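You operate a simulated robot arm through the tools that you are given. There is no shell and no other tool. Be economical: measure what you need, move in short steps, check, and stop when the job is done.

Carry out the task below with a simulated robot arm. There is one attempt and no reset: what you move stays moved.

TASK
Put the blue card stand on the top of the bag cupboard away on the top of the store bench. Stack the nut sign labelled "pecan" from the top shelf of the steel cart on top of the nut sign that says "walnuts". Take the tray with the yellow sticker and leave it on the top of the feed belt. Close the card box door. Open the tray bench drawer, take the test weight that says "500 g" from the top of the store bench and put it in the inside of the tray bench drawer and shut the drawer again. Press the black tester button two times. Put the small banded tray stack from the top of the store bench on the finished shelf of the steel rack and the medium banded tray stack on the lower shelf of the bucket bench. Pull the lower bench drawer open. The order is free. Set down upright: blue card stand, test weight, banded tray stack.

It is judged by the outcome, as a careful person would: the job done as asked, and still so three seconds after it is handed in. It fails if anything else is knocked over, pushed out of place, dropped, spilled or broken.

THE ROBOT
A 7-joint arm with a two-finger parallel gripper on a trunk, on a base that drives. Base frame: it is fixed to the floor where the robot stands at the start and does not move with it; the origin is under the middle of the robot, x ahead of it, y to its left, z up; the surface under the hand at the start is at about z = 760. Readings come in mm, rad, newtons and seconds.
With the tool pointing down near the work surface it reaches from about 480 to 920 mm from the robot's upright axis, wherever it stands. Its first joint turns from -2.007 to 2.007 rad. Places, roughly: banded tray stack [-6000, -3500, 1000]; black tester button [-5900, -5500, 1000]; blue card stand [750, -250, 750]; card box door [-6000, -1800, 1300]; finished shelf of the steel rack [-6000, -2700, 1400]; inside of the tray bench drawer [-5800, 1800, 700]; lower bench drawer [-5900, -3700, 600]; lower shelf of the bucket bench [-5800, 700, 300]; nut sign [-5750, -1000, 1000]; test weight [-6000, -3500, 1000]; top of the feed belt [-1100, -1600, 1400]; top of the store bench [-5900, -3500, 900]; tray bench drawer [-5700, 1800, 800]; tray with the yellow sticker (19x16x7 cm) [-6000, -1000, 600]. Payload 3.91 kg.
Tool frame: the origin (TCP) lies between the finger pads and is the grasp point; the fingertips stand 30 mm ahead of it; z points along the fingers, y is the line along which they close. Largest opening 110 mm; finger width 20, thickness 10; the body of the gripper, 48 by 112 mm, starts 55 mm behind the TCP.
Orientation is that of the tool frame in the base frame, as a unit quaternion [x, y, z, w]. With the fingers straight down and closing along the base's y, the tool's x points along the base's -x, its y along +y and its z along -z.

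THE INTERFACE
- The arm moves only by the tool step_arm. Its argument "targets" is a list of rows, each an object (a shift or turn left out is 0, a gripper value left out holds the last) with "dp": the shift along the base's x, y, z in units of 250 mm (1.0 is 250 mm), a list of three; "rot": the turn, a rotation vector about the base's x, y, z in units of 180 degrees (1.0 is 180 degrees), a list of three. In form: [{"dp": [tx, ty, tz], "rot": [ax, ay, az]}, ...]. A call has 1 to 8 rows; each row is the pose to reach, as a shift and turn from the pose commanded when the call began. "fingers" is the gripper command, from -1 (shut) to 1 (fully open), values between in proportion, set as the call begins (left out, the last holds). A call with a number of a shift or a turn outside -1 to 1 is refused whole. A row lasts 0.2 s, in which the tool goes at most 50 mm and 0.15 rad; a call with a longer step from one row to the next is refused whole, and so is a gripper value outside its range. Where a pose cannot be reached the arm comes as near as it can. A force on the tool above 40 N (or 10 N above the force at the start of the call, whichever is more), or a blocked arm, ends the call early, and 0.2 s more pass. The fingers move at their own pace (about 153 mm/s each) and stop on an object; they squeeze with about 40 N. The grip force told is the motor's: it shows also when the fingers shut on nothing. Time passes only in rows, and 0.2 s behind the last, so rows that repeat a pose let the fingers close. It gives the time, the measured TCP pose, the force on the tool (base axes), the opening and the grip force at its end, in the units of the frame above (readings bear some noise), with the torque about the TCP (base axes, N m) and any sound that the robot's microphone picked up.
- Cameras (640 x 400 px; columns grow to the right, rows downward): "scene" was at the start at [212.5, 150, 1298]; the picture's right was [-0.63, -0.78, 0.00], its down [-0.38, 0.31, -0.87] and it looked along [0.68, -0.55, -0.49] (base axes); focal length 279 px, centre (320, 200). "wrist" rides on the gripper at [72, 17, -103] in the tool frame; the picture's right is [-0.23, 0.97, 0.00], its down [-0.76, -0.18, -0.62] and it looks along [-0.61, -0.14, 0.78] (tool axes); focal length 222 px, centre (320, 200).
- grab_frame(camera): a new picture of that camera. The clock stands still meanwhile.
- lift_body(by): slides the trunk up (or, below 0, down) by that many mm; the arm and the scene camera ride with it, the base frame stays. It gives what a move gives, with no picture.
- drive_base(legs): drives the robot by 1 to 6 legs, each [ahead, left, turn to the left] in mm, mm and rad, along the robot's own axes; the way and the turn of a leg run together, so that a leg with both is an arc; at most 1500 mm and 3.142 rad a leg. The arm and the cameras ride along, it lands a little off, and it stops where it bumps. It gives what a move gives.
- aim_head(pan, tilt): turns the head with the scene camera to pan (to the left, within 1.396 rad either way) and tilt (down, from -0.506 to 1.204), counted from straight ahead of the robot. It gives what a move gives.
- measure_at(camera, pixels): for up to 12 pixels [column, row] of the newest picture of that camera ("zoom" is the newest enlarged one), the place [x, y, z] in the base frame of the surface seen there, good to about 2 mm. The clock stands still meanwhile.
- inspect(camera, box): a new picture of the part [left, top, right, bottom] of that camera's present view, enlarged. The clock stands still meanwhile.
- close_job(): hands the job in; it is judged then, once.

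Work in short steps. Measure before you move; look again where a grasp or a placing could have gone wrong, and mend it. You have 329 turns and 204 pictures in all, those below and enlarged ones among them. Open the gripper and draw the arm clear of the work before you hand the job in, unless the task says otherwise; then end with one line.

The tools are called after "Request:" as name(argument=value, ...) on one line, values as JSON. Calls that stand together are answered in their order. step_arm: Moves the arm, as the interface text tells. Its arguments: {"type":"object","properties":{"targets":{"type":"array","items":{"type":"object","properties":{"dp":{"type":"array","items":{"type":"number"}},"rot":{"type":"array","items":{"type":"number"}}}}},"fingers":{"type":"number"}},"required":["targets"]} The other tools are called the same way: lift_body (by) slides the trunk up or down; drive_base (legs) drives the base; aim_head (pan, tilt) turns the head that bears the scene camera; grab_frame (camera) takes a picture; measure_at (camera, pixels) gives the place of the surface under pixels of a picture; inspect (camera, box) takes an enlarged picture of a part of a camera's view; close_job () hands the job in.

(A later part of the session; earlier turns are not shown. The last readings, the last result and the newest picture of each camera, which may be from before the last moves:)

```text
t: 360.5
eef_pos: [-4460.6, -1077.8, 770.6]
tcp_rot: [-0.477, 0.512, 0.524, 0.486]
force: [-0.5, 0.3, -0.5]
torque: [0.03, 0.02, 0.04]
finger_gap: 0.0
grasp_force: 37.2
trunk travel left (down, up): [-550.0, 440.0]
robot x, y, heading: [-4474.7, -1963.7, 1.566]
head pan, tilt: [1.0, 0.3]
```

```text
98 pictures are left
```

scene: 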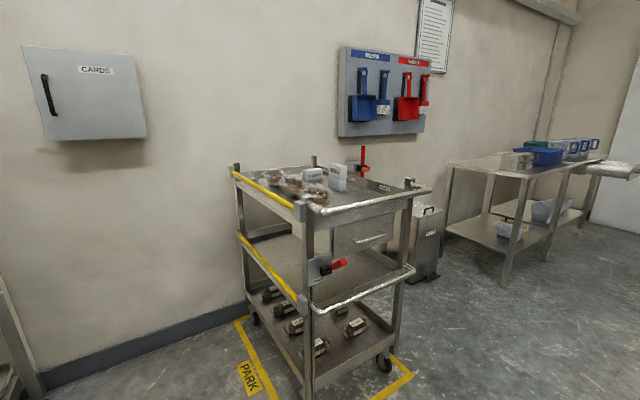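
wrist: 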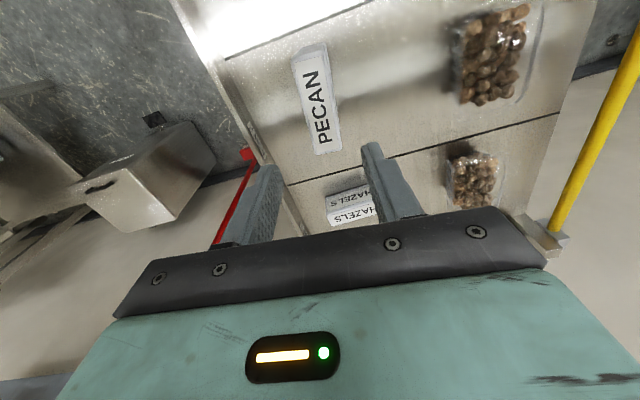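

Request:
inspect(camera="scene", box=[220, 180, 430, 330])

Request:
measure_at(camera="zoom", pixels=[[190, 130], [260, 180], [150, 150], [330, 250], [370, 150], [480, 150], [430, 270], [280, 135], [130, 200]])

```text
2.67 times, centred on (325, 255) of scene
```

zoom: 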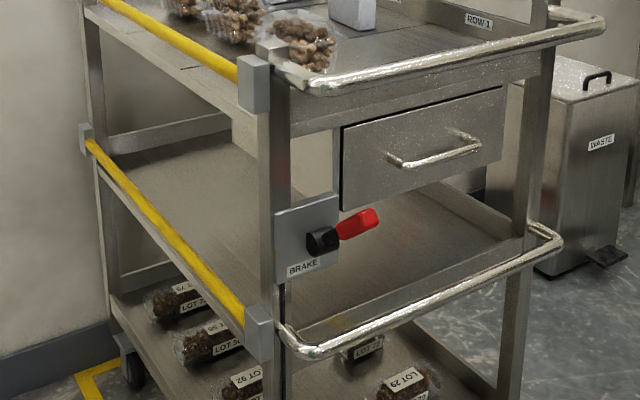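

```text
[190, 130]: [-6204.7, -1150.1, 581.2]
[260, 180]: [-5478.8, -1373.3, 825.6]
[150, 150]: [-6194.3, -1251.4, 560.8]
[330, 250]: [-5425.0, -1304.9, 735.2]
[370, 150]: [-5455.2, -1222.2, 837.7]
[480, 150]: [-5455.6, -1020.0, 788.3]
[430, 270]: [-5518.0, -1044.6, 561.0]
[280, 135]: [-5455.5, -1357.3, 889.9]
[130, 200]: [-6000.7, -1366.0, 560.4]
```

Request:
measure_at(camera="zoom", pixels=[[310, 120], [310, 160], [325, 180], [240, 150], [250, 200], [300, 140], [245, 130]])

```text
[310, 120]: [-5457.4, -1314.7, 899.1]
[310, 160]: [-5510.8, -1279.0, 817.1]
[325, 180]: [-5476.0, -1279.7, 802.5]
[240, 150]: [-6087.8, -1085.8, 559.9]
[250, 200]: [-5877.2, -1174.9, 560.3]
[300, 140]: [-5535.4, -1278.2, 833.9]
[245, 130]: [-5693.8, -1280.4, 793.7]
```

Possibly the tray is hidden behind the cart's hanging drawer. I retract the arm and move to the −y side to look along the shelf.

Request:
step_arm(targets=[{"dp": [0, -0.2, 0]}, {"dp": [0, -0.4, 0]}, {"dp": [0, -0.6, 0]}, {"dp": [0, -0.8, 0]}, {"dp": [0, -1.0, 0]}])

Request:
drive_base(legs=[[-170, 0, 0], [0, 850, 0]])

Request:
aim_head(pan=0.6, tilt=0.5)

Request:
grab_frame(camera="scene")

```text
t: 361.7
eef_pos: [-4462.6, -1328.5, 770.2]
tcp_rot: [-0.477, 0.511, 0.524, 0.487]
force: [0.1, -0.1, 0.6]
torque: [0.0, -0.01, 0.04]
finger_gap: 0.0
grasp_force: 38.1
trunk travel left (down, up): [-550.0, 440.0]
robot x, y, heading: [-4475.3, -1967.5, 1.57]
head pan, tilt: [1.0, 0.3]
```

```text
t: 367.3
eef_pos: [-5316.8, -1497.5, 770.9]
tcp_rot: [-0.479, 0.51, 0.525, 0.485]
force: [1.4, 0.2, 0.8]
torque: [-0.02, 0.01, -0.02]
finger_gap: 0.0
grasp_force: 37.6
trunk travel left (down, up): [-550.0, 440.0]
robot x, y, heading: [-5326.4, -2135.4, 1.575]
head pan, tilt: [1.0, 0.3]
```

```text
t: 368.2
eef_pos: [-5317.0, -1497.6, 769.8]
tcp_rot: [-0.48, 0.509, 0.525, 0.485]
force: [0.4, 1.1, -0.8]
torque: [-0.02, 0.04, -0.01]
finger_gap: 0.0
grasp_force: 37.4
trunk travel left (down, up): [-550.0, 440.0]
robot x, y, heading: [-5324.9, -2133.9, 1.579]
head pan, tilt: [0.6, 0.499]
```

```text
96 pictures are left
```

scene: 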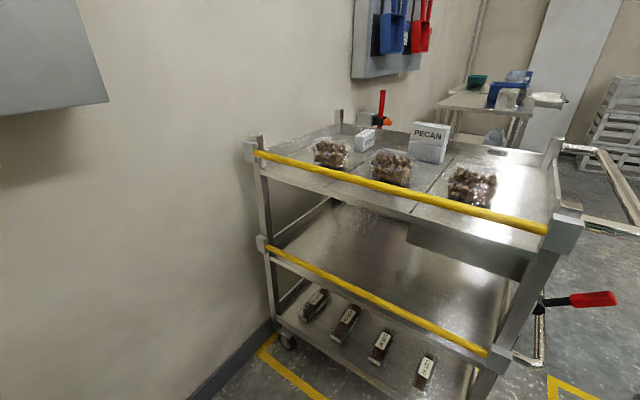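

Request:
inspect(camera="scene", box=[250, 170, 490, 330])

Request:
measure_at(camera="zoom", pixels=[[150, 90], [200, 100], [250, 120], [300, 130], [350, 140], [120, 160], [220, 200], [400, 200]])

```text
2.50 times, centred on (370, 250) of scene
```

zoom: 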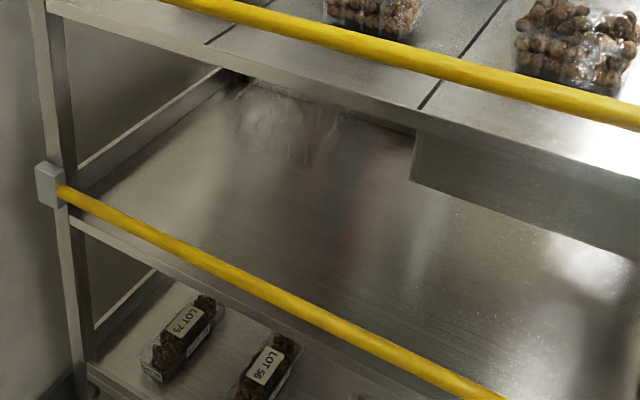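

```text
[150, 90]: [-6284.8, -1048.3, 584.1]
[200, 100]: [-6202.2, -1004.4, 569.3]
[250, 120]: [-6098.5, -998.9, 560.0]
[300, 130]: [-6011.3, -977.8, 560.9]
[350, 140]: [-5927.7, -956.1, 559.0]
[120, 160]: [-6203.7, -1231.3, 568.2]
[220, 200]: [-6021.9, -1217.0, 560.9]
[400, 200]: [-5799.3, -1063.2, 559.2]
```

The middle shelf is empty, so the tray must be elsewhere. I go back to the aisle and inspect the rack's trays, then further benches.

Request:
drive_base(legs=[[0, -800, 0], [0, 0, 1.57], [0, 500, 0]])

Request:
aim_head(pan=0.15, tilt=0.3)

Request:
grab_frame(camera="scene")

```text
t: 378.8
eef_pos: [-5154.1, -2647.6, 770.5]
tcp_rot: [-0.699, 0.004, 0.713, -0.047]
force: [0.1, -0.2, -0.8]
torque: [-0.01, 0.05, -0.02]
finger_gap: 0.0
grasp_force: 37.6
trunk travel left (down, up): [-550.0, 440.0]
robot x, y, heading: [-4515.8, -2623.3, -3.084]
head pan, tilt: [0.6, 0.499]
```

```text
t: 379.7
eef_pos: [-5153.3, -2648.8, 769.6]
tcp_rot: [-0.7, 0.004, 0.713, -0.046]
force: [0.7, 0.1, 0.1]
torque: [0.01, 0.0, -0.02]
finger_gap: 0.0
grasp_force: 37.8
trunk travel left (down, up): [-550.0, 440.0]
robot x, y, heading: [-4515.3, -2628.3, -3.092]
head pan, tilt: [0.15, 0.3]
```

```text
94 pictures are left
```

scene: 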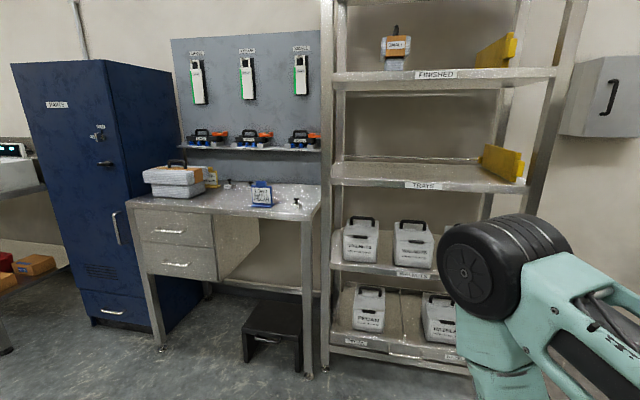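

No yellow sticker on the rack. I go on to the tester bench (y≈-5500) to press the button and look for the tray there.

Request:
drive_base(legs=[[0, 1300, -0.05], [0, 1200, 0]])

Request:
aim_head(pan=0.2, tilt=0.35)

Request:
grab_frame(camera="scene")

```text
t: 392.0
eef_pos: [-5153.4, -5113.7, 771.3]
tcp_rot: [-0.699, 0.033, 0.714, -0.018]
force: [-1.1, -0.2, 0.3]
torque: [-0.02, 0.01, 0.01]
finger_gap: 0.2
grasp_force: 37.5
trunk travel left (down, up): [-550.0, 440.0]
robot x, y, heading: [-4513.7, -5142.3, 3.108]
head pan, tilt: [0.15, 0.3]
```

```text
t: 392.6
eef_pos: [-5152.8, -5112.5, 769.6]
tcp_rot: [-0.699, 0.033, 0.714, -0.017]
force: [-0.2, 0.0, -0.2]
torque: [0.02, -0.01, 0.02]
finger_gap: 0.2
grasp_force: 37.6
trunk travel left (down, up): [-550.0, 440.0]
robot x, y, heading: [-4511.0, -5141.0, 3.115]
head pan, tilt: [0.201, 0.351]
```

```text
93 pictures are left
```

scene: 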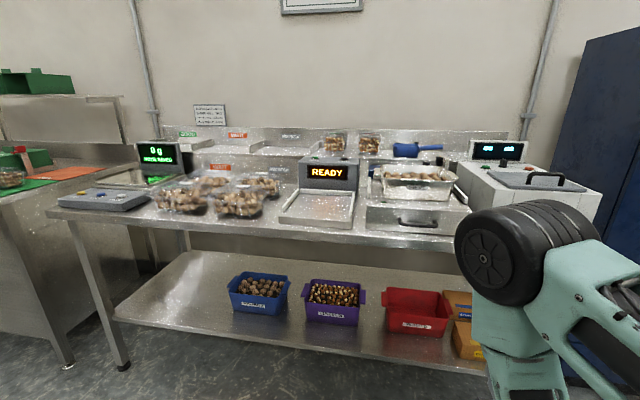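

Request:
inspect(camera="scene", box=[260, 120, 480, 250])

Request:
inspect(camera="scene", box=[440, 125, 620, 225])

Request:
inspect(camera="scene", box=[40, 110, 260, 240])

```text
2.91 times, centred on (370, 185) of scene
```

zoom: 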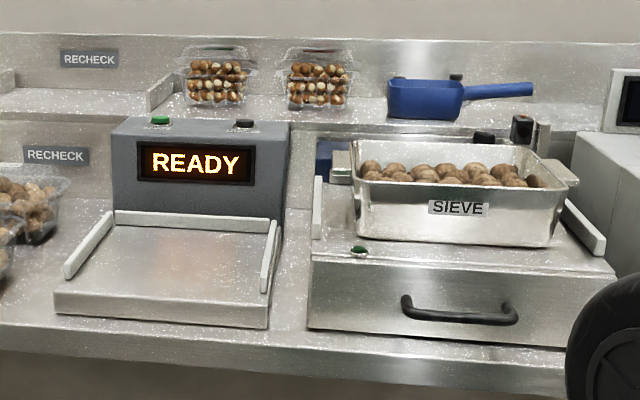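

```text
3.56 times, centred on (530, 175) of scene
```

zoom: 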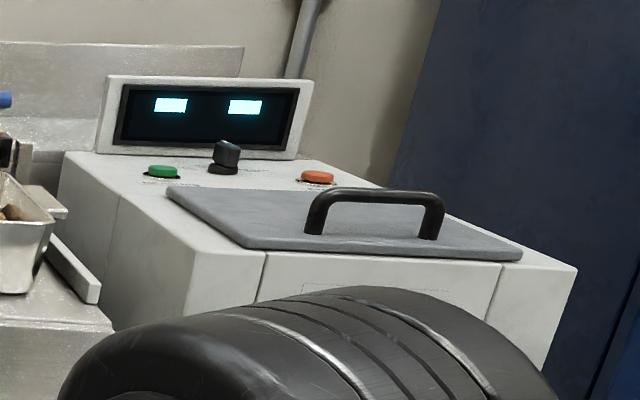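

```text
2.91 times, centred on (150, 175) of scene
```

zoom: 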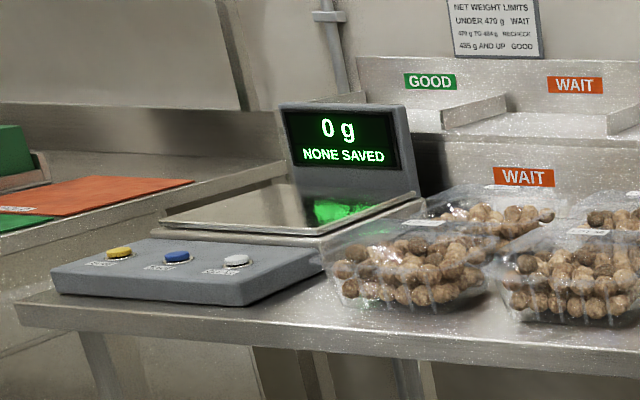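

Black button on top of the "READY" tester at (343,161)? I raise the trunk for a better look and read labels.

Request:
lift_body(by=400)

Request:
aim_head(pan=0.2, tilt=0.55)

Request:
inspect(camera="scene", box=[260, 110, 420, 210])

Request:
measure_at(camera="zoom", pixels=[[100, 100], [200, 100], [220, 100], [300, 200]])

```text
t: 396.4
eef_pos: [-5152.6, -5112.5, 1170.6]
tcp_rot: [-0.699, 0.032, 0.714, -0.017]
force: [0.0, -0.4, -0.7]
torque: [0.0, -0.05, -0.01]
finger_gap: 0.0
grasp_force: 37.7
trunk travel left (down, up): [-950.0, 40.0]
robot x, y, heading: [-4516.9, -5142.9, 3.111]
head pan, tilt: [0.201, 0.351]
```

```text
t: 397.2
eef_pos: [-5152.4, -5112.6, 1171.0]
tcp_rot: [-0.699, 0.032, 0.714, -0.016]
force: [0.6, 0.6, -0.1]
torque: [-0.02, 0.04, 0.01]
finger_gap: 0.0
grasp_force: 37.6
trunk travel left (down, up): [-950.0, 40.0]
robot x, y, heading: [-4513.1, -5139.1, 3.109]
head pan, tilt: [0.201, 0.55]
```

```text
4.00 times, centred on (340, 160) of scene
```

zoom: 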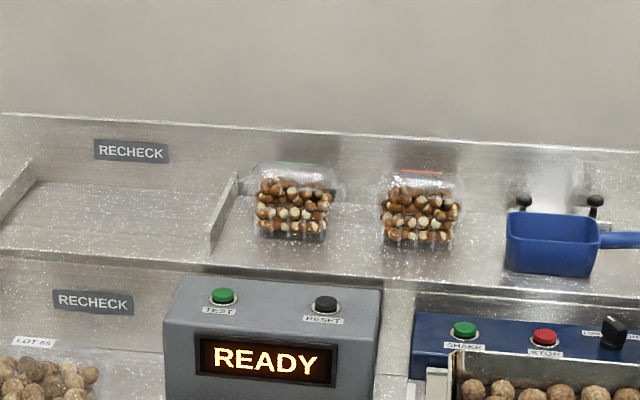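

```text
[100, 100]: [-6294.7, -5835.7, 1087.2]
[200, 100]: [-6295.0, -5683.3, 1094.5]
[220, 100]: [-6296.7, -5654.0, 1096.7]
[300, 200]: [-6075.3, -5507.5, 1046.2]
```

The tester has green TEST and black RESET buttons. I measure the black one at zoom (325,302).

Request:
measure_at(camera="zoom", pixels=[[325, 300], [318, 303], [332, 303], [325, 308], [224, 295], [290, 305], [250, 340], [375, 290], [330, 320]])

```text
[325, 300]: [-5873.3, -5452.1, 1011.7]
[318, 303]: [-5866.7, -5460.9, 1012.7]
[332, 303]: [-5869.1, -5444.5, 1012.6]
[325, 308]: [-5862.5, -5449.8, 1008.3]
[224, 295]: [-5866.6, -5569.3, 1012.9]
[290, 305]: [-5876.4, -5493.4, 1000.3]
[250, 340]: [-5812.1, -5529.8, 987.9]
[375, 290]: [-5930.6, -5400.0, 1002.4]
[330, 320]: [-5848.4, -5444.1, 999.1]
```

Black RESET button: centre ≈(-5868,-5452), top z≈1013. I bring the tool vertical (fingers shut) and drive to the bench.

Request:
step_arm(targets=[{"dp": [-0.06, 0, 0], "rot": [0, -0.046, 0]}, {"dp": [-0.12, 0, 0], "rot": [0, -0.092, 0]}, {"dp": [-0.18, 0, 0], "rot": [0, -0.138, 0]}, {"dp": [-0.24, 0, 0], "rot": [0, -0.184, 0]}, {"dp": [-0.3, 0, 0], "rot": [0, -0.23, 0]}, {"dp": [-0.36, 0, 0], "rot": [0, -0.276, 0]}, {"dp": [-0.36, 0, 0], "rot": [0, -0.322, 0]}, {"dp": [-0.36, 0, 0], "rot": [0, -0.368, 0]}])

Request:
step_arm(targets=[{"rot": [0, -0.046, 0]}, {"rot": [0, -0.092, 0]}, {"rot": [0, -0.132, 0]}])

Request:
drive_base(legs=[[0, 320, 0.03], [570, 0, 0]])

Request:
aim_head(pan=0.1, tilt=0.75)

Request:
grab_frame(camera="scene")

Request:
grab_frame(camera="wrist")

```text
t: 399.0
eef_pos: [-5242.5, -5112.6, 1169.9]
tcp_rot: [0.976, -0.038, -0.217, -0.005]
force: [0.2, 0.1, 0.8]
torque: [0.01, 0.01, 0.01]
finger_gap: 0.3
grasp_force: 37.6
trunk travel left (down, up): [-950.0, 40.0]
robot x, y, heading: [-4514.5, -5138.5, 3.116]
head pan, tilt: [0.201, 0.55]
```

```text
t: 399.8
eef_pos: [-5241.9, -5113.3, 1170.4]
tcp_rot: [0.999, -0.035, -0.01, -0.012]
force: [0.7, 0.8, -0.1]
torque: [0.03, 0.01, -0.02]
finger_gap: 0.0
grasp_force: 38.0
trunk travel left (down, up): [-950.0, 40.0]
robot x, y, heading: [-4516.4, -5143.9, 3.116]
head pan, tilt: [0.201, 0.55]
```

```text
t: 404.7
eef_pos: [-5812.7, -5459.8, 1170.8]
tcp_rot: [1.0, -0.017, -0.011, -0.011]
force: [0.0, 0.6, -0.7]
torque: [-0.01, -0.01, 0.0]
finger_gap: 0.0
grasp_force: 38.3
trunk travel left (down, up): [-950.0, 40.0]
robot x, y, heading: [-5087.8, -5461.9, -3.133]
head pan, tilt: [0.201, 0.55]
```

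```text
t: 405.5
eef_pos: [-5814.8, -5460.8, 1169.8]
tcp_rot: [1.0, -0.018, -0.012, -0.011]
force: [0.4, -0.3, -0.3]
torque: [0.02, 0.02, -0.02]
finger_gap: 0.0
grasp_force: 37.6
trunk travel left (down, up): [-950.0, 40.0]
robot x, y, heading: [-5083.5, -5460.2, -3.134]
head pan, tilt: [0.099, 0.75]
```

```text
88 pictures are left
```

scene: 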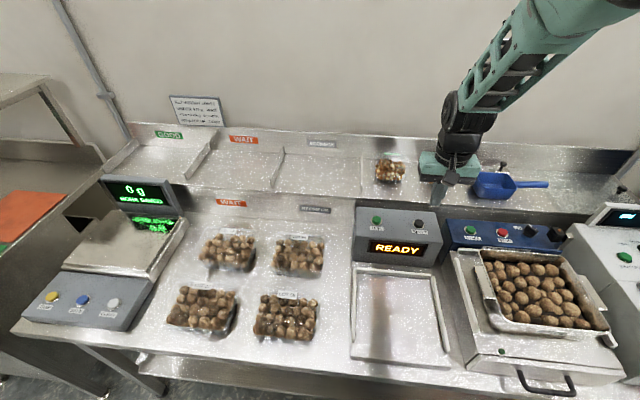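

```text
87 pictures are left
```

wrist: 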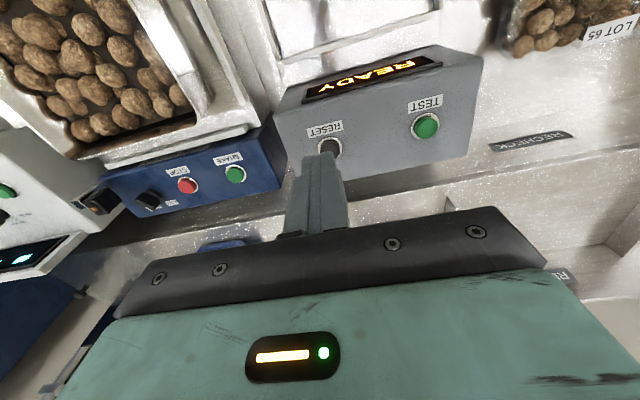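

Request:
measure_at(camera="wrist", pixels=[[328, 145], [322, 147], [334, 149], [328, 141]])

Request:
inspect(camera="scene", box=[380, 195, 460, 255])

Request:
measure_at(camera="zoom", pixels=[[318, 217], [300, 220], [336, 220], [318, 205], [318, 228]])

```text
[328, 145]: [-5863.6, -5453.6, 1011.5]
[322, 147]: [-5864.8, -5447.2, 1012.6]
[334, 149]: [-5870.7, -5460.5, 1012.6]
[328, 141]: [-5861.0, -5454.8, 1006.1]
```

```text
6.67 times, centred on (420, 225) of scene
```

zoom: 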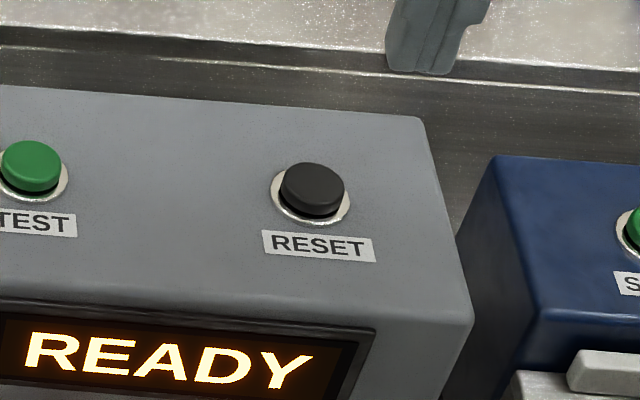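

```text
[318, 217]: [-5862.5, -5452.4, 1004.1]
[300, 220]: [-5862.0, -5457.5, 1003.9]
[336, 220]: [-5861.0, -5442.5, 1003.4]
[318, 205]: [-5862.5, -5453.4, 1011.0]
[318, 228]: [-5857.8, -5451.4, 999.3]
```

Button centre ≈(-5871,-5453), top 1013. I go above it (tips ≈12 mm above), then look.

Request:
step_arm(targets=[{"dp": [-0.12, 0.014, 0]}, {"dp": [-0.228, 0.028, -0.05]}, {"dp": [-0.228, 0.028, -0.2]}, {"dp": [-0.228, 0.028, -0.35]}, {"dp": [-0.228, 0.028, -0.46]}, {"dp": [-0.228, 0.028, -0.46]}])

Request:
inspect(camera="scene", box=[380, 175, 460, 255])

Request:
inspect(camera="wrist", box=[260, 80, 400, 220])

```text
t: 406.9
eef_pos: [-5871.4, -5451.7, 1055.9]
tcp_rot: [1.0, -0.018, -0.011, -0.011]
force: [-0.2, 0.1, 0.0]
torque: [-0.02, 0.01, -0.03]
finger_gap: 0.0
grasp_force: 37.8
trunk travel left (down, up): [-950.0, 40.0]
robot x, y, heading: [-5082.6, -5462.3, -3.137]
head pan, tilt: [0.099, 0.75]
```

```text
5.00 times, centred on (420, 215) of scene
```

zoom: 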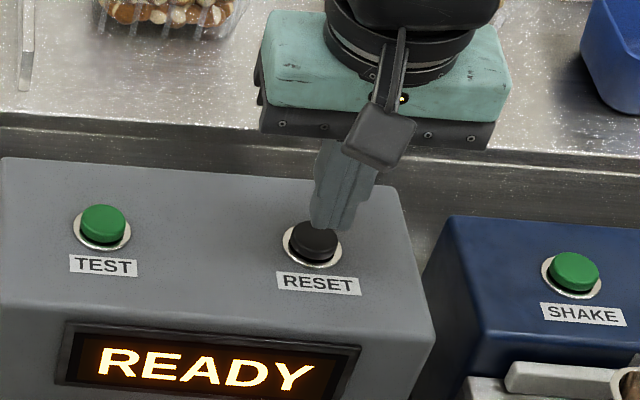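

```text
2.86 times, centred on (330, 150) of wrist
```

zoom: 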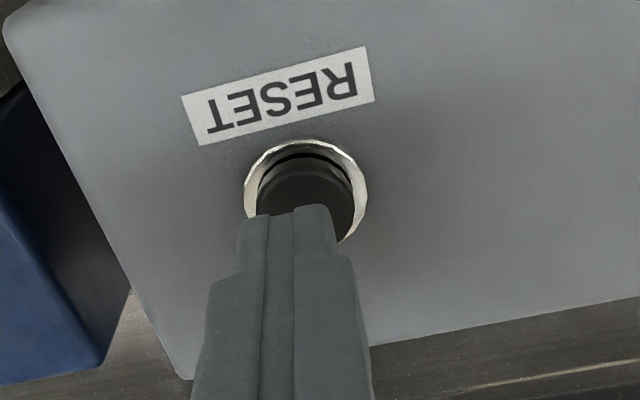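

Press once: down in small rows until force, then up.

Request:
step_arm(targets=[{"dp": [0, -0.01, -0.03]}, {"dp": [0, -0.01, -0.048]}, {"dp": [0, -0.01, -0.06]}, {"dp": [0, -0.01, -0.07]}, {"dp": [0, -0.01, -0.08]}])

Request:
inspect(camera="scene", box=[380, 175, 460, 255])

```text
t: 408.1
eef_pos: [-5870.4, -5455.5, 1035.7]
tcp_rot: [1.0, -0.017, -0.012, -0.011]
force: [0.1, 1.8, 7.6]
torque: [0.07, -0.04, 0.09]
finger_gap: 0.0
grasp_force: 37.6
trunk travel left (down, up): [-950.0, 40.0]
robot x, y, heading: [-5085.7, -5464.3, -3.133]
head pan, tilt: [0.099, 0.75]
heard: click
```

```text
5.00 times, centred on (420, 215) of scene
```

zoom: 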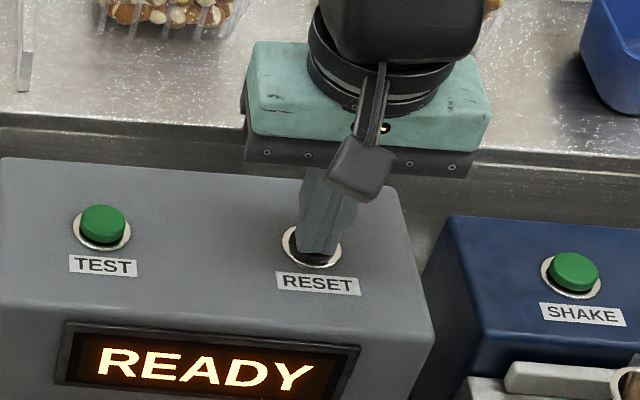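

A click was heard: first press done. I release upward, then press a second time.

Request:
step_arm(targets=[{"dp": [0, 0, 0.04]}, {"dp": [0, 0, 0.09]}, {"dp": [0, 0, 0.09]}, {"dp": [0, 0, 0.09]}])

Request:
step_arm(targets=[{"dp": [0, 0, -0.04]}, {"dp": [0, 0, -0.06]}, {"dp": [0, 0, -0.07]}, {"dp": [0, 0, -0.08]}, {"dp": [0, 0, -0.09]}])

Request:
step_arm(targets=[{"dp": [0, 0, 0.04]}, {"dp": [0, 0, 0.15]}, {"dp": [0, 0, 0.3]}, {"dp": [0, 0, 0.45]}])

Request:
inspect(camera="scene", box=[340, 175, 460, 265])

```text
t: 409.1
eef_pos: [-5872.1, -5456.1, 1057.3]
tcp_rot: [1.0, -0.016, -0.011, -0.011]
force: [-0.2, 1.1, -0.1]
torque: [0.03, 0.01, -0.02]
finger_gap: 0.1
grasp_force: 37.5
trunk travel left (down, up): [-950.0, 40.0]
robot x, y, heading: [-5082.0, -5463.6, -3.133]
head pan, tilt: [0.099, 0.75]
```

```text
t: 410.3
eef_pos: [-5869.9, -5455.8, 1037.0]
tcp_rot: [1.0, -0.017, -0.012, -0.011]
force: [2.0, -1.7, 7.5]
torque: [-0.06, 0.0, 0.0]
finger_gap: 0.0
grasp_force: 37.7
trunk travel left (down, up): [-950.0, 40.0]
robot x, y, heading: [-5087.1, -5462.4, -3.134]
head pan, tilt: [0.099, 0.75]
heard: click
```

```text
t: 411.3
eef_pos: [-5871.0, -5454.8, 1146.3]
tcp_rot: [1.0, -0.017, -0.012, -0.011]
force: [0.0, 0.1, -0.1]
torque: [-0.02, -0.01, 0.03]
finger_gap: 0.0
grasp_force: 37.6
trunk travel left (down, up): [-950.0, 40.0]
robot x, y, heading: [-5080.0, -5461.3, -3.132]
head pan, tilt: [0.099, 0.75]
```

```text
4.44 times, centred on (400, 220) of scene
```

zoom: 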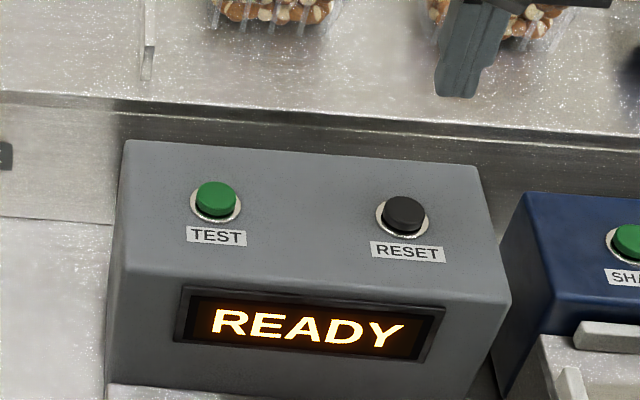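

Both presses clicked. Before leaving, I check the boxes with coloured stickers on this bench's lower shelf at its right end.

Request:
drive_base(legs=[[-600, 0, 0], [0, -300, 0]])

Request:
lift_body(by=-400)

Request:
aim_head(pan=0.0, tilt=0.5)

Request:
grab_frame(camera="scene")

```text
t: 416.4
eef_pos: [-5254.1, -5126.2, 1144.8]
tcp_rot: [1.0, -0.026, -0.01, -0.011]
force: [0.5, -0.2, 0.6]
torque: [0.03, -0.03, -0.01]
finger_gap: 0.3
grasp_force: 37.6
trunk travel left (down, up): [-950.0, 40.0]
robot x, y, heading: [-4468.4, -5148.6, 3.131]
head pan, tilt: [0.099, 0.75]
```

```text
t: 420.3
eef_pos: [-5254.4, -5127.2, 746.6]
tcp_rot: [1.0, -0.025, -0.011, -0.01]
force: [0.0, -0.4, 0.1]
torque: [0.05, -0.01, -0.04]
finger_gap: 0.0
grasp_force: 37.5
trunk travel left (down, up): [-550.0, 440.0]
robot x, y, heading: [-4466.1, -5145.9, 3.14]
head pan, tilt: [0.099, 0.75]
```

```text
t: 421.0
eef_pos: [-5253.4, -5126.0, 746.3]
tcp_rot: [1.0, -0.026, -0.012, -0.011]
force: [-1.0, 0.2, 0.7]
torque: [0.0, -0.04, 0.01]
finger_gap: 0.0
grasp_force: 37.6
trunk travel left (down, up): [-550.0, 440.0]
robot x, y, heading: [-4466.4, -5148.5, 3.132]
head pan, tilt: [0.0, 0.499]
```

```text
81 pictures are left
```

scene: 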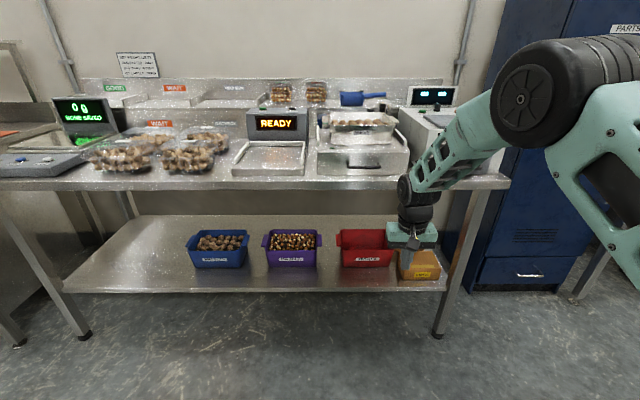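

Request:
inspect(camera="scene", box=[330, 215, 450, 295])

Request:
measure_at(camera="zoom", pixels=[[380, 300], [560, 310], [470, 260], [470, 290], [120, 200]])

```text
5.00 times, centred on (390, 255) of scene
```

zoom: 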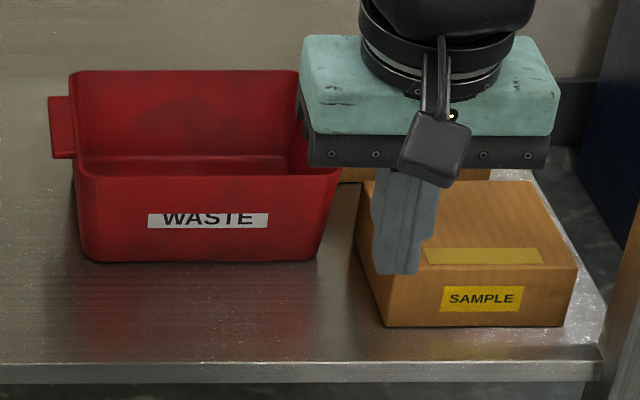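

```text
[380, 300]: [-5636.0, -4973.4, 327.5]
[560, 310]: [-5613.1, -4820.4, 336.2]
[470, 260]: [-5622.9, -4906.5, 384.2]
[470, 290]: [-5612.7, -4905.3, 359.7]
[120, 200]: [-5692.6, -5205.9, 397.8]
```

That's a cardboard SAMPLE box, not a tray. I'll fetch the 500 g weight now and search for the tray afterwards. Drive to the store bench.

Request:
lift_body(by=400)

Request:
drive_base(legs=[[0, -1400, 0.01], [0, -180, 0]])

Request:
drive_base(legs=[[650, 0, 0]])

Request:
aim_head(pan=0.1, tilt=0.75)

Request:
grab_frame(camera="scene")

```text
t: 424.9
eef_pos: [-5253.5, -5124.9, 1146.0]
tcp_rot: [1.0, -0.026, -0.011, -0.011]
force: [0.1, 1.0, 0.5]
torque: [0.03, -0.03, 0.02]
finger_gap: 0.1
grasp_force: 38.0
trunk travel left (down, up): [-950.0, 40.0]
robot x, y, heading: [-4466.7, -5147.4, 3.131]
head pan, tilt: [0.0, 0.499]
```

```text
t: 432.8
eef_pos: [-5269.0, -3599.9, 1146.1]
tcp_rot: [1.0, -0.008, -0.012, -0.011]
force: [-0.5, 0.2, -0.9]
torque: [-0.03, 0.02, -0.01]
finger_gap: 0.0
grasp_force: 37.8
trunk travel left (down, up): [-950.0, 40.0]
robot x, y, heading: [-4483.0, -3594.8, -3.115]
head pan, tilt: [0.0, 0.499]
```

```text
t: 436.4
eef_pos: [-5912.0, -3618.4, 1147.0]
tcp_rot: [1.0, -0.008, -0.011, -0.01]
force: [0.4, -0.5, 0.3]
torque: [0.01, -0.02, -0.01]
finger_gap: 0.0
grasp_force: 37.8
trunk travel left (down, up): [-950.0, 40.0]
robot x, y, heading: [-5128.7, -3609.6, -3.115]
head pan, tilt: [0.0, 0.499]
```

```text
t: 437.2
eef_pos: [-5913.7, -3617.6, 1147.0]
tcp_rot: [1.0, -0.008, -0.01, -0.01]
force: [0.4, 0.5, -0.6]
torque: [0.02, -0.03, 0.01]
finger_gap: 0.2
grasp_force: 38.0
trunk travel left (down, up): [-950.0, 40.0]
robot x, y, heading: [-5130.6, -3610.5, -3.111]
head pan, tilt: [0.099, 0.75]
```

```text
79 pictures are left
```

scene: 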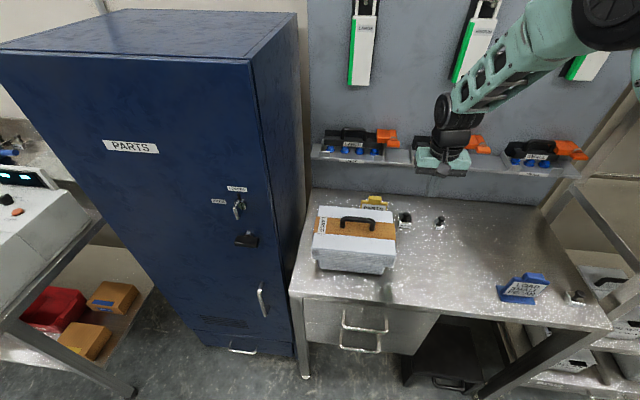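

I zoom on the 500 g weight at (405,219) and measure.

Request:
inspect(camera="scene", box=[385, 195, 455, 240])

Request:
measure_at(camera="zoom", pixels=[[180, 170], [150, 250], [220, 245], [145, 225], [225, 215], [180, 210], [190, 205], [170, 250], [215, 195]])

```text
8.89 times, centred on (420, 218) of scene
```

zoom: 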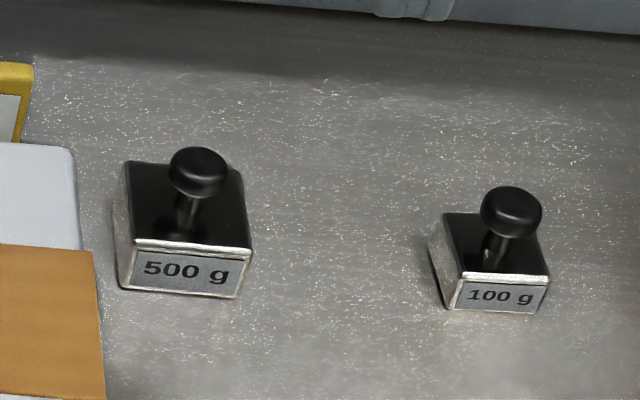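

```text
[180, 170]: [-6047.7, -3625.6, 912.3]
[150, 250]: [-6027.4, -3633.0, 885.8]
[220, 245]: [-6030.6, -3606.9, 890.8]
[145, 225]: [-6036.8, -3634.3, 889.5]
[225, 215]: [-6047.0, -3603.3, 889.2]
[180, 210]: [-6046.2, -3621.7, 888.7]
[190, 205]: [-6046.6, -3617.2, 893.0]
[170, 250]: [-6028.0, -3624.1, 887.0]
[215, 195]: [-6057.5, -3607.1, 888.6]
```

Request:
measure_at(camera="zoom", pixels=[[70, 160], [76, 200], [78, 245], [90, 260], [100, 350], [20, 80], [10, 130]])

Request:
measure_at(camera="scene", pixels=[[393, 250], [390, 265], [410, 160], [440, 165], [455, 140]])

```text
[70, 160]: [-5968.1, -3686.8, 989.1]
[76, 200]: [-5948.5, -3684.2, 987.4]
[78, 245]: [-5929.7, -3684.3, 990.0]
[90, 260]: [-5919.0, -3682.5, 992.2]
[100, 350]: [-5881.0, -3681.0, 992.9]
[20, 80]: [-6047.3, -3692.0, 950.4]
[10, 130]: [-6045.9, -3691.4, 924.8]
```

```text
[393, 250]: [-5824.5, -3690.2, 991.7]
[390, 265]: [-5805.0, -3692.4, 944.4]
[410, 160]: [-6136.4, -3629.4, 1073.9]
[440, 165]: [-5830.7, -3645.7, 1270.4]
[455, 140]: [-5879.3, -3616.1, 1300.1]
```

Weight body: centre ≈(-6048,-3617), 42 mm wide, top 889. I pitch the hand 15° back (to clear the tool shelf) and approach.

Request:
step_arm(targets=[{"dp": [-0.1, 0.014, 0], "rot": [0, 0.04, 0]}, {"dp": [-0.25, 0.014, -0.05], "rot": [0, 0.083, 0]}, {"dp": [-0.4, 0.014, -0.1], "rot": [0, 0.083, 0]}, {"dp": [-0.53, 0.014, -0.2], "rot": [0, 0.083, 0]}, {"dp": [-0.53, 0.014, -0.4], "rot": [0, 0.083, 0]}, {"dp": [-0.53, 0.014, -0.6], "rot": [0, 0.083, 0]}, {"dp": [-0.53, 0.014, -0.75], "rot": [0, 0.083, 0]}], fingers=0.1)

Request:
inspect(camera="wrist", box=[200, 40, 440, 240])

```text
t: 438.8
eef_pos: [-6051.8, -3613.3, 960.3]
tcp_rot: [0.99, -0.009, -0.142, -0.01]
force: [-0.3, -0.2, 0.6]
torque: [-0.01, -0.01, -0.01]
finger_gap: 60.6
grasp_force: 0.0
trunk travel left (down, up): [-950.0, 40.0]
robot x, y, heading: [-5124.7, -3609.3, -3.112]
head pan, tilt: [0.099, 0.75]
```

```text
2.00 times, centred on (320, 140) of wrist
```

zoom: 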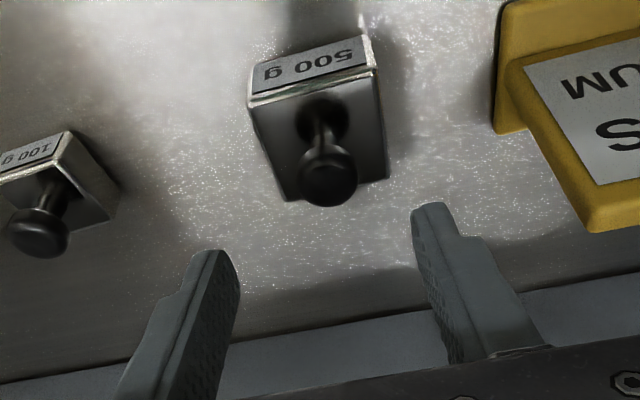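

Request:
measure_at(camera="zoom", pixels=[[330, 180], [262, 115], [375, 85], [290, 190], [380, 170], [310, 70]])

```text
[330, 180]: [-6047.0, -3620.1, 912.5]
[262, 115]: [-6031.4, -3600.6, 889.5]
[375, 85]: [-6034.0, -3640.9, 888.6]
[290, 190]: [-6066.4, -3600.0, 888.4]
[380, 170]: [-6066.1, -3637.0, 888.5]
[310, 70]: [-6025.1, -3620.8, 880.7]
```

Body centre (-6049,-3620). Lower to z≈895 and grip the body, then lift.

Request:
step_arm(targets=[{"dp": [0.008, -0.022, -0.1]}, {"dp": [0.008, -0.022, -0.2]}, {"dp": [0.008, -0.022, -0.256]}, {"dp": [0.008, -0.022, -0.256]}])

Request:
step_arm(targets=[{"dp": [0, 0, 0]}, {"dp": [0, 0, 0]}, {"dp": [0, 0, 0]}], fingers=-1)

Request:
step_arm(targets=[{"dp": [0, 0, 0.06]}, {"dp": [0, 0, 0.2]}, {"dp": [0, 0, 0.4]}, {"dp": [0.1, 0, 0.58]}, {"dp": [0.25, 0, 0.7]}, {"dp": [0.4, 0, 0.8]}])

Request:
inspect(camera="wrist", box=[200, 40, 440, 240])

```text
t: 439.8
eef_pos: [-6045.3, -3617.5, 894.7]
tcp_rot: [0.99, -0.009, -0.141, -0.009]
force: [0.0, -0.5, -0.2]
torque: [0.04, -0.04, 0.02]
finger_gap: 60.6
grasp_force: 0.1
trunk travel left (down, up): [-950.0, 40.0]
robot x, y, heading: [-5123.2, -3612.7, -3.111]
head pan, tilt: [0.099, 0.75]
```

```text
t: 440.6
eef_pos: [-6044.9, -3617.3, 895.1]
tcp_rot: [0.99, -0.009, -0.142, -0.01]
force: [-0.1, -1.8, 0.6]
torque: [-0.24, 0.15, 0.06]
finger_gap: 46.8
grasp_force: 40.2
trunk travel left (down, up): [-950.0, 40.0]
robot x, y, heading: [-5125.2, -3612.9, -3.118]
head pan, tilt: [0.099, 0.75]
```

```text
refused: row 4 steps farther than a row can; nothing moved
```

```text
2.00 times, centred on (320, 140) of wrist
```

zoom: 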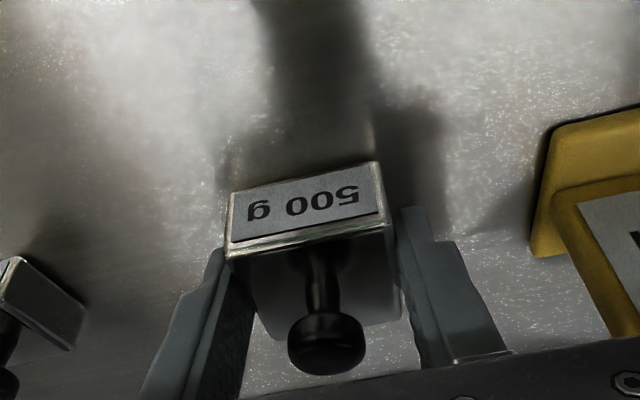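

Gripped (46.8 mm). Lift and draw back.

Request:
step_arm(targets=[{"dp": [0, 0, 0.06]}, {"dp": [0, 0, 0.2]}, {"dp": [0, 0, 0.4]}, {"dp": [0.08, 0, 0.56]}, {"dp": [0.22, 0, 0.68]}, {"dp": [0.38, 0, 0.78]}])

Request:
inspect(camera="wrist", box=[200, 40, 440, 240])

```text
t: 442.0
eef_pos: [-5945.0, -3616.5, 1086.2]
tcp_rot: [0.99, -0.009, -0.141, -0.009]
force: [-0.1, 0.4, -6.2]
torque: [0.03, -0.08, 0.0]
finger_gap: 47.1
grasp_force: 39.3
trunk travel left (down, up): [-950.0, 40.0]
robot x, y, heading: [-5126.3, -3610.2, -3.115]
head pan, tilt: [0.099, 0.75]
```

```text
2.00 times, centred on (320, 140) of wrist
```

zoom: 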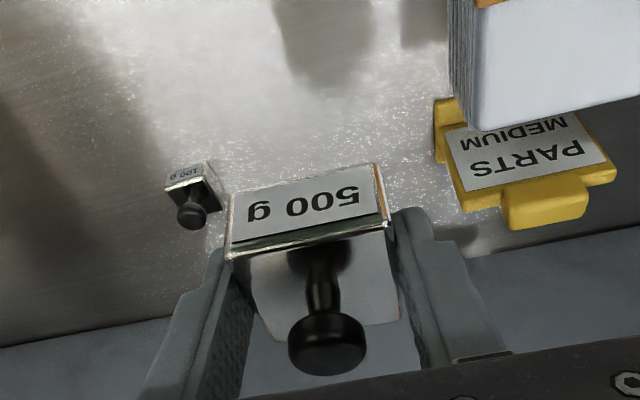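

Held. I back into the aisle and drive +y toward the tray bench drawer in stages, correcting heading.

Request:
drive_base(legs=[[-800, 0, -0.027], [0, -1400, 0]])

Request:
drive_base(legs=[[0, -1400, 0]])

```text
t: 452.7
eef_pos: [-5165.1, -2216.7, 1087.1]
tcp_rot: [0.99, -0.019, -0.14, -0.012]
force: [-0.1, -0.5, -5.3]
torque: [-0.02, -0.04, -0.02]
finger_gap: 47.0
grasp_force: 40.2
trunk travel left (down, up): [-950.0, 40.0]
robot x, y, heading: [-4341.8, -2227.1, -3.134]
head pan, tilt: [0.099, 0.75]
```

```text
t: 459.5
eef_pos: [-5174.5, -842.8, 1087.3]
tcp_rot: [0.99, -0.019, -0.141, -0.011]
force: [-0.9, -0.2, -4.8]
torque: [0.0, -0.02, 0.0]
finger_gap: 47.1
grasp_force: 39.8
trunk travel left (down, up): [-950.0, 40.0]
robot x, y, heading: [-4354.3, -850.2, -3.138]
head pan, tilt: [0.099, 0.75]
```

Request:
drive_base(legs=[[0, -1400, 0], [0, -1150, 0]])

Request:
aim_head(pan=0.1, tilt=0.6)

Request:
grab_frame(camera="scene")

```text
t: 471.9
eef_pos: [-5276.7, 1623.3, 1086.4]
tcp_rot: [0.99, 0.013, -0.141, -0.006]
force: [0.2, 0.6, -5.2]
torque: [0.0, 0.01, 0.0]
finger_gap: 46.8
grasp_force: 39.8
trunk travel left (down, up): [-950.0, 40.0]
robot x, y, heading: [-4459.6, 1668.0, -3.071]
head pan, tilt: [0.099, 0.75]
```

```text
t: 472.6
eef_pos: [-5276.5, 1624.0, 1085.7]
tcp_rot: [0.99, 0.013, -0.141, -0.006]
force: [0.3, -0.4, -4.9]
torque: [-0.04, -0.01, 0.03]
finger_gap: 47.1
grasp_force: 40.4
trunk travel left (down, up): [-950.0, 40.0]
robot x, y, heading: [-4461.8, 1667.0, -3.067]
head pan, tilt: [0.099, 0.6]
```

```text
74 pictures are left
```

scene: 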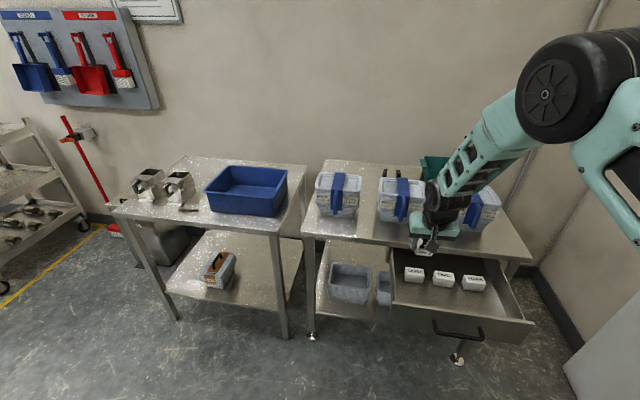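

The drawer is open below. I straighten heading, then position the weight above its free floor.

Request:
drive_base(legs=[[60, 0, -0.07]])

```text
t: 473.5
eef_pos: [-5335.1, 1679.4, 1086.7]
tcp_rot: [0.99, -0.022, -0.141, -0.012]
force: [0.8, -0.5, -4.0]
torque: [0.02, -0.02, 0.01]
finger_gap: 47.0
grasp_force: 40.0
trunk travel left (down, up): [-950.0, 40.0]
robot x, y, heading: [-4515.1, 1666.0, -3.144]
head pan, tilt: [0.099, 0.6]
```

Request:
step_arm(targets=[{"dp": [-0.02, 0.11, 0]}, {"dp": [-0.04, 0.22, 0]}, {"dp": [-0.04, 0.22, -0.2]}, {"dp": [-0.04, 0.22, -0.4]}, {"dp": [-0.04, 0.22, -0.6]}, {"dp": [-0.04, 0.22, -0.8]}])

Request:
grab_frame(camera="wrist")

Request:
measure_at(camera="wrist", pixels=[[320, 60], [320, 100], [450, 100], [200, 100], [450, 150], [180, 150], [320, 20], [400, 60]])

```text
t: 474.9
eef_pos: [-5348.1, 1731.4, 887.9]
tcp_rot: [0.99, -0.022, -0.141, -0.011]
force: [0.7, -0.1, -3.6]
torque: [-0.03, -0.04, 0.0]
finger_gap: 46.9
grasp_force: 40.2
trunk travel left (down, up): [-950.0, 40.0]
robot x, y, heading: [-4517.4, 1660.5, -3.139]
head pan, tilt: [0.099, 0.6]
```

```text
73 pictures are left
```

wrist: 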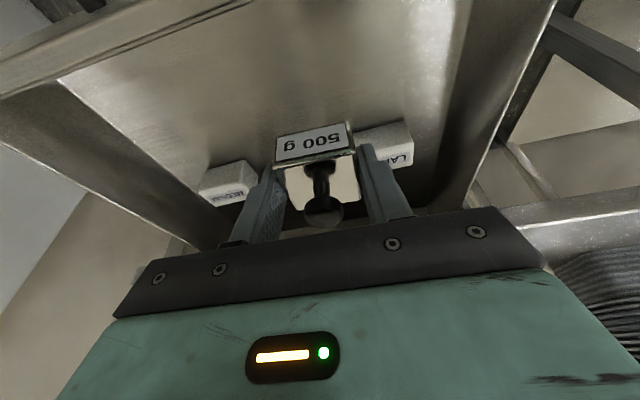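

```text
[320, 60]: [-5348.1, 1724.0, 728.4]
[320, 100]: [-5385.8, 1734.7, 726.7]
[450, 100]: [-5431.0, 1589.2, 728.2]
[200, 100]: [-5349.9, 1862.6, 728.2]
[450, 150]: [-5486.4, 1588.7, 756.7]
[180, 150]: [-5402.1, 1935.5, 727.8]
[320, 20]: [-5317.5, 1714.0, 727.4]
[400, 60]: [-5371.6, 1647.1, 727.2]
```

Lower into the drawer to contact.

Request:
step_arm(targets=[{"dp": [0.01, 0, -0.15]}, {"dp": [0.01, 0, -0.3]}, {"dp": [0.01, 0, -0.44]}, {"dp": [0.01, 0, -0.47]}, {"dp": [0.01, 0, -0.486]}, {"dp": [0.01, 0, -0.498]}, {"dp": [0.01, 0, -0.508]}, {"dp": [0.01, 0, -0.518]}])

```text
t: 476.7
eef_pos: [-5346.8, 1733.2, 760.9]
tcp_rot: [0.989, -0.022, -0.145, -0.011]
force: [-0.6, -1.4, 28.4]
torque: [-0.84, -0.09, 0.14]
finger_gap: 47.6
grasp_force: 39.7
trunk travel left (down, up): [-950.0, 40.0]
robot x, y, heading: [-4515.5, 1664.2, -3.138]
head pan, tilt: [0.099, 0.6]
```

Contact. Release, rise, and view.

Request:
step_arm(targets=[{"dp": [0, 0, 0.01]}, {"dp": [0, 0, 0.01]}, {"dp": [0, 0, 0.01]}], fingers=0.3)

Request:
step_arm(targets=[{"dp": [0, 0, 0.1]}, {"dp": [0, 0, 0.3]}, {"dp": [0, 0, 0.5]}, {"dp": [0, 0, 0.7]}, {"dp": [0, 0, 0.9]}, {"dp": [0.15, 0, 1.0]}, {"dp": [0.3, 0, 1.0]}])

Request:
grab_frame(camera="wrist")

```text
t: 477.5
eef_pos: [-5343.5, 1733.9, 759.0]
tcp_rot: [0.99, -0.022, -0.14, -0.012]
force: [-0.1, 4.3, 12.3]
torque: [-0.33, 0.02, 0.07]
finger_gap: 68.9
grasp_force: 0.0
trunk travel left (down, up): [-950.0, 40.0]
robot x, y, heading: [-4517.5, 1666.6, -3.135]
head pan, tilt: [0.099, 0.6]
```

```text
t: 479.1
eef_pos: [-5266.2, 1735.6, 1008.6]
tcp_rot: [0.99, -0.022, -0.14, -0.012]
force: [-0.4, 0.0, -0.5]
torque: [0.02, -0.03, 0.0]
finger_gap: 71.4
grasp_force: 0.0
trunk travel left (down, up): [-950.0, 40.0]
robot x, y, heading: [-4519.6, 1663.3, -3.14]
head pan, tilt: [0.099, 0.6]
```

```text
72 pictures are left
```

wrist: 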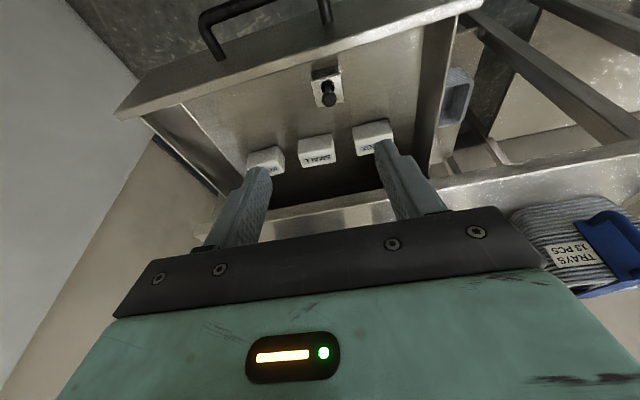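

The weight stands in the drawer. To shut it, I back off, shut the fingers and pitch the hand horizontal at z≈798 (above the handle).

Request:
drive_base(legs=[[-350, -50, 0]])

Request:
step_arm(targets=[{"dp": [0, 0, -0.05], "rot": [0, 0.046, 0]}, {"dp": [0, 0, -0.1], "rot": [0, 0.092, 0]}, {"dp": [0, 0, -0.15], "rot": [0, 0.138, 0]}, {"dp": [0, 0, -0.2], "rot": [0, 0.184, 0]}, {"dp": [0, 0, -0.25], "rot": [0, 0.23, 0]}, {"dp": [0, 0, -0.3], "rot": [0, 0.276, 0]}, {"dp": [0, 0, -0.35], "rot": [0, 0.322, 0]}, {"dp": [0, 0, -0.4], "rot": [0, 0.368, 0]}], fingers=-1)

Request:
step_arm(targets=[{"dp": [0, 0, -0.1], "rot": [0, 0.043, 0]}, {"dp": [0, 0, -0.2], "rot": [0, 0.043, 0]}, {"dp": [0, 0, -0.3], "rot": [0, 0.043, 0]}, {"dp": [0, 0, -0.44], "rot": [0, 0.043, 0]}])

Request:
grab_frame(camera="scene")

```text
t: 481.4
eef_pos: [-4919.2, 1791.7, 1008.4]
tcp_rot: [0.99, -0.025, -0.14, -0.012]
force: [0.9, 0.6, 0.1]
torque: [0.0, 0.0, 0.01]
finger_gap: 71.7
grasp_force: 0.1
trunk travel left (down, up): [-950.0, 40.0]
robot x, y, heading: [-4170.2, 1715.7, 3.134]
head pan, tilt: [0.099, 0.6]
```

```text
t: 483.2
eef_pos: [-4919.1, 1789.4, 907.6]
tcp_rot: [0.752, -0.028, -0.659, 0.004]
force: [0.7, -0.6, -0.7]
torque: [-0.02, -0.03, 0.01]
finger_gap: 0.2
grasp_force: 37.9
trunk travel left (down, up): [-950.0, 40.0]
robot x, y, heading: [-4171.8, 1712.8, 3.136]
head pan, tilt: [0.099, 0.6]
```

```text
t: 484.4
eef_pos: [-4981.4, 1780.7, 861.9]
tcp_rot: [-0.665, 0.035, 0.746, -0.013]
force: [0.7, 0.0, -0.6]
torque: [-0.01, 0.02, 0.0]
finger_gap: 0.2
grasp_force: 37.3
trunk travel left (down, up): [-950.0, 40.0]
robot x, y, heading: [-4168.3, 1713.3, 3.136]
head pan, tilt: [0.099, 0.6]
stopped in row 4: the arm was blocked; the commanded pose is now the measured one
```

```text
71 pictures are left
```

scene: 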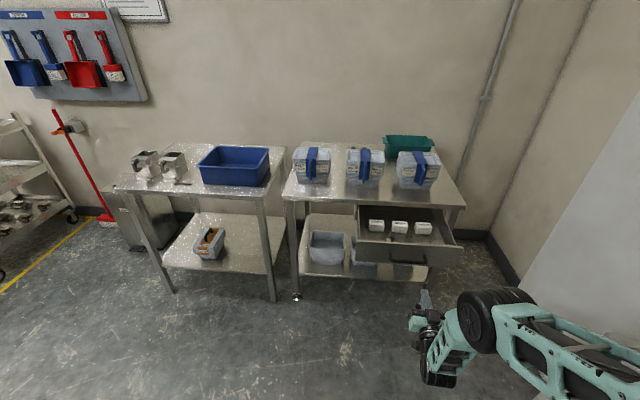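

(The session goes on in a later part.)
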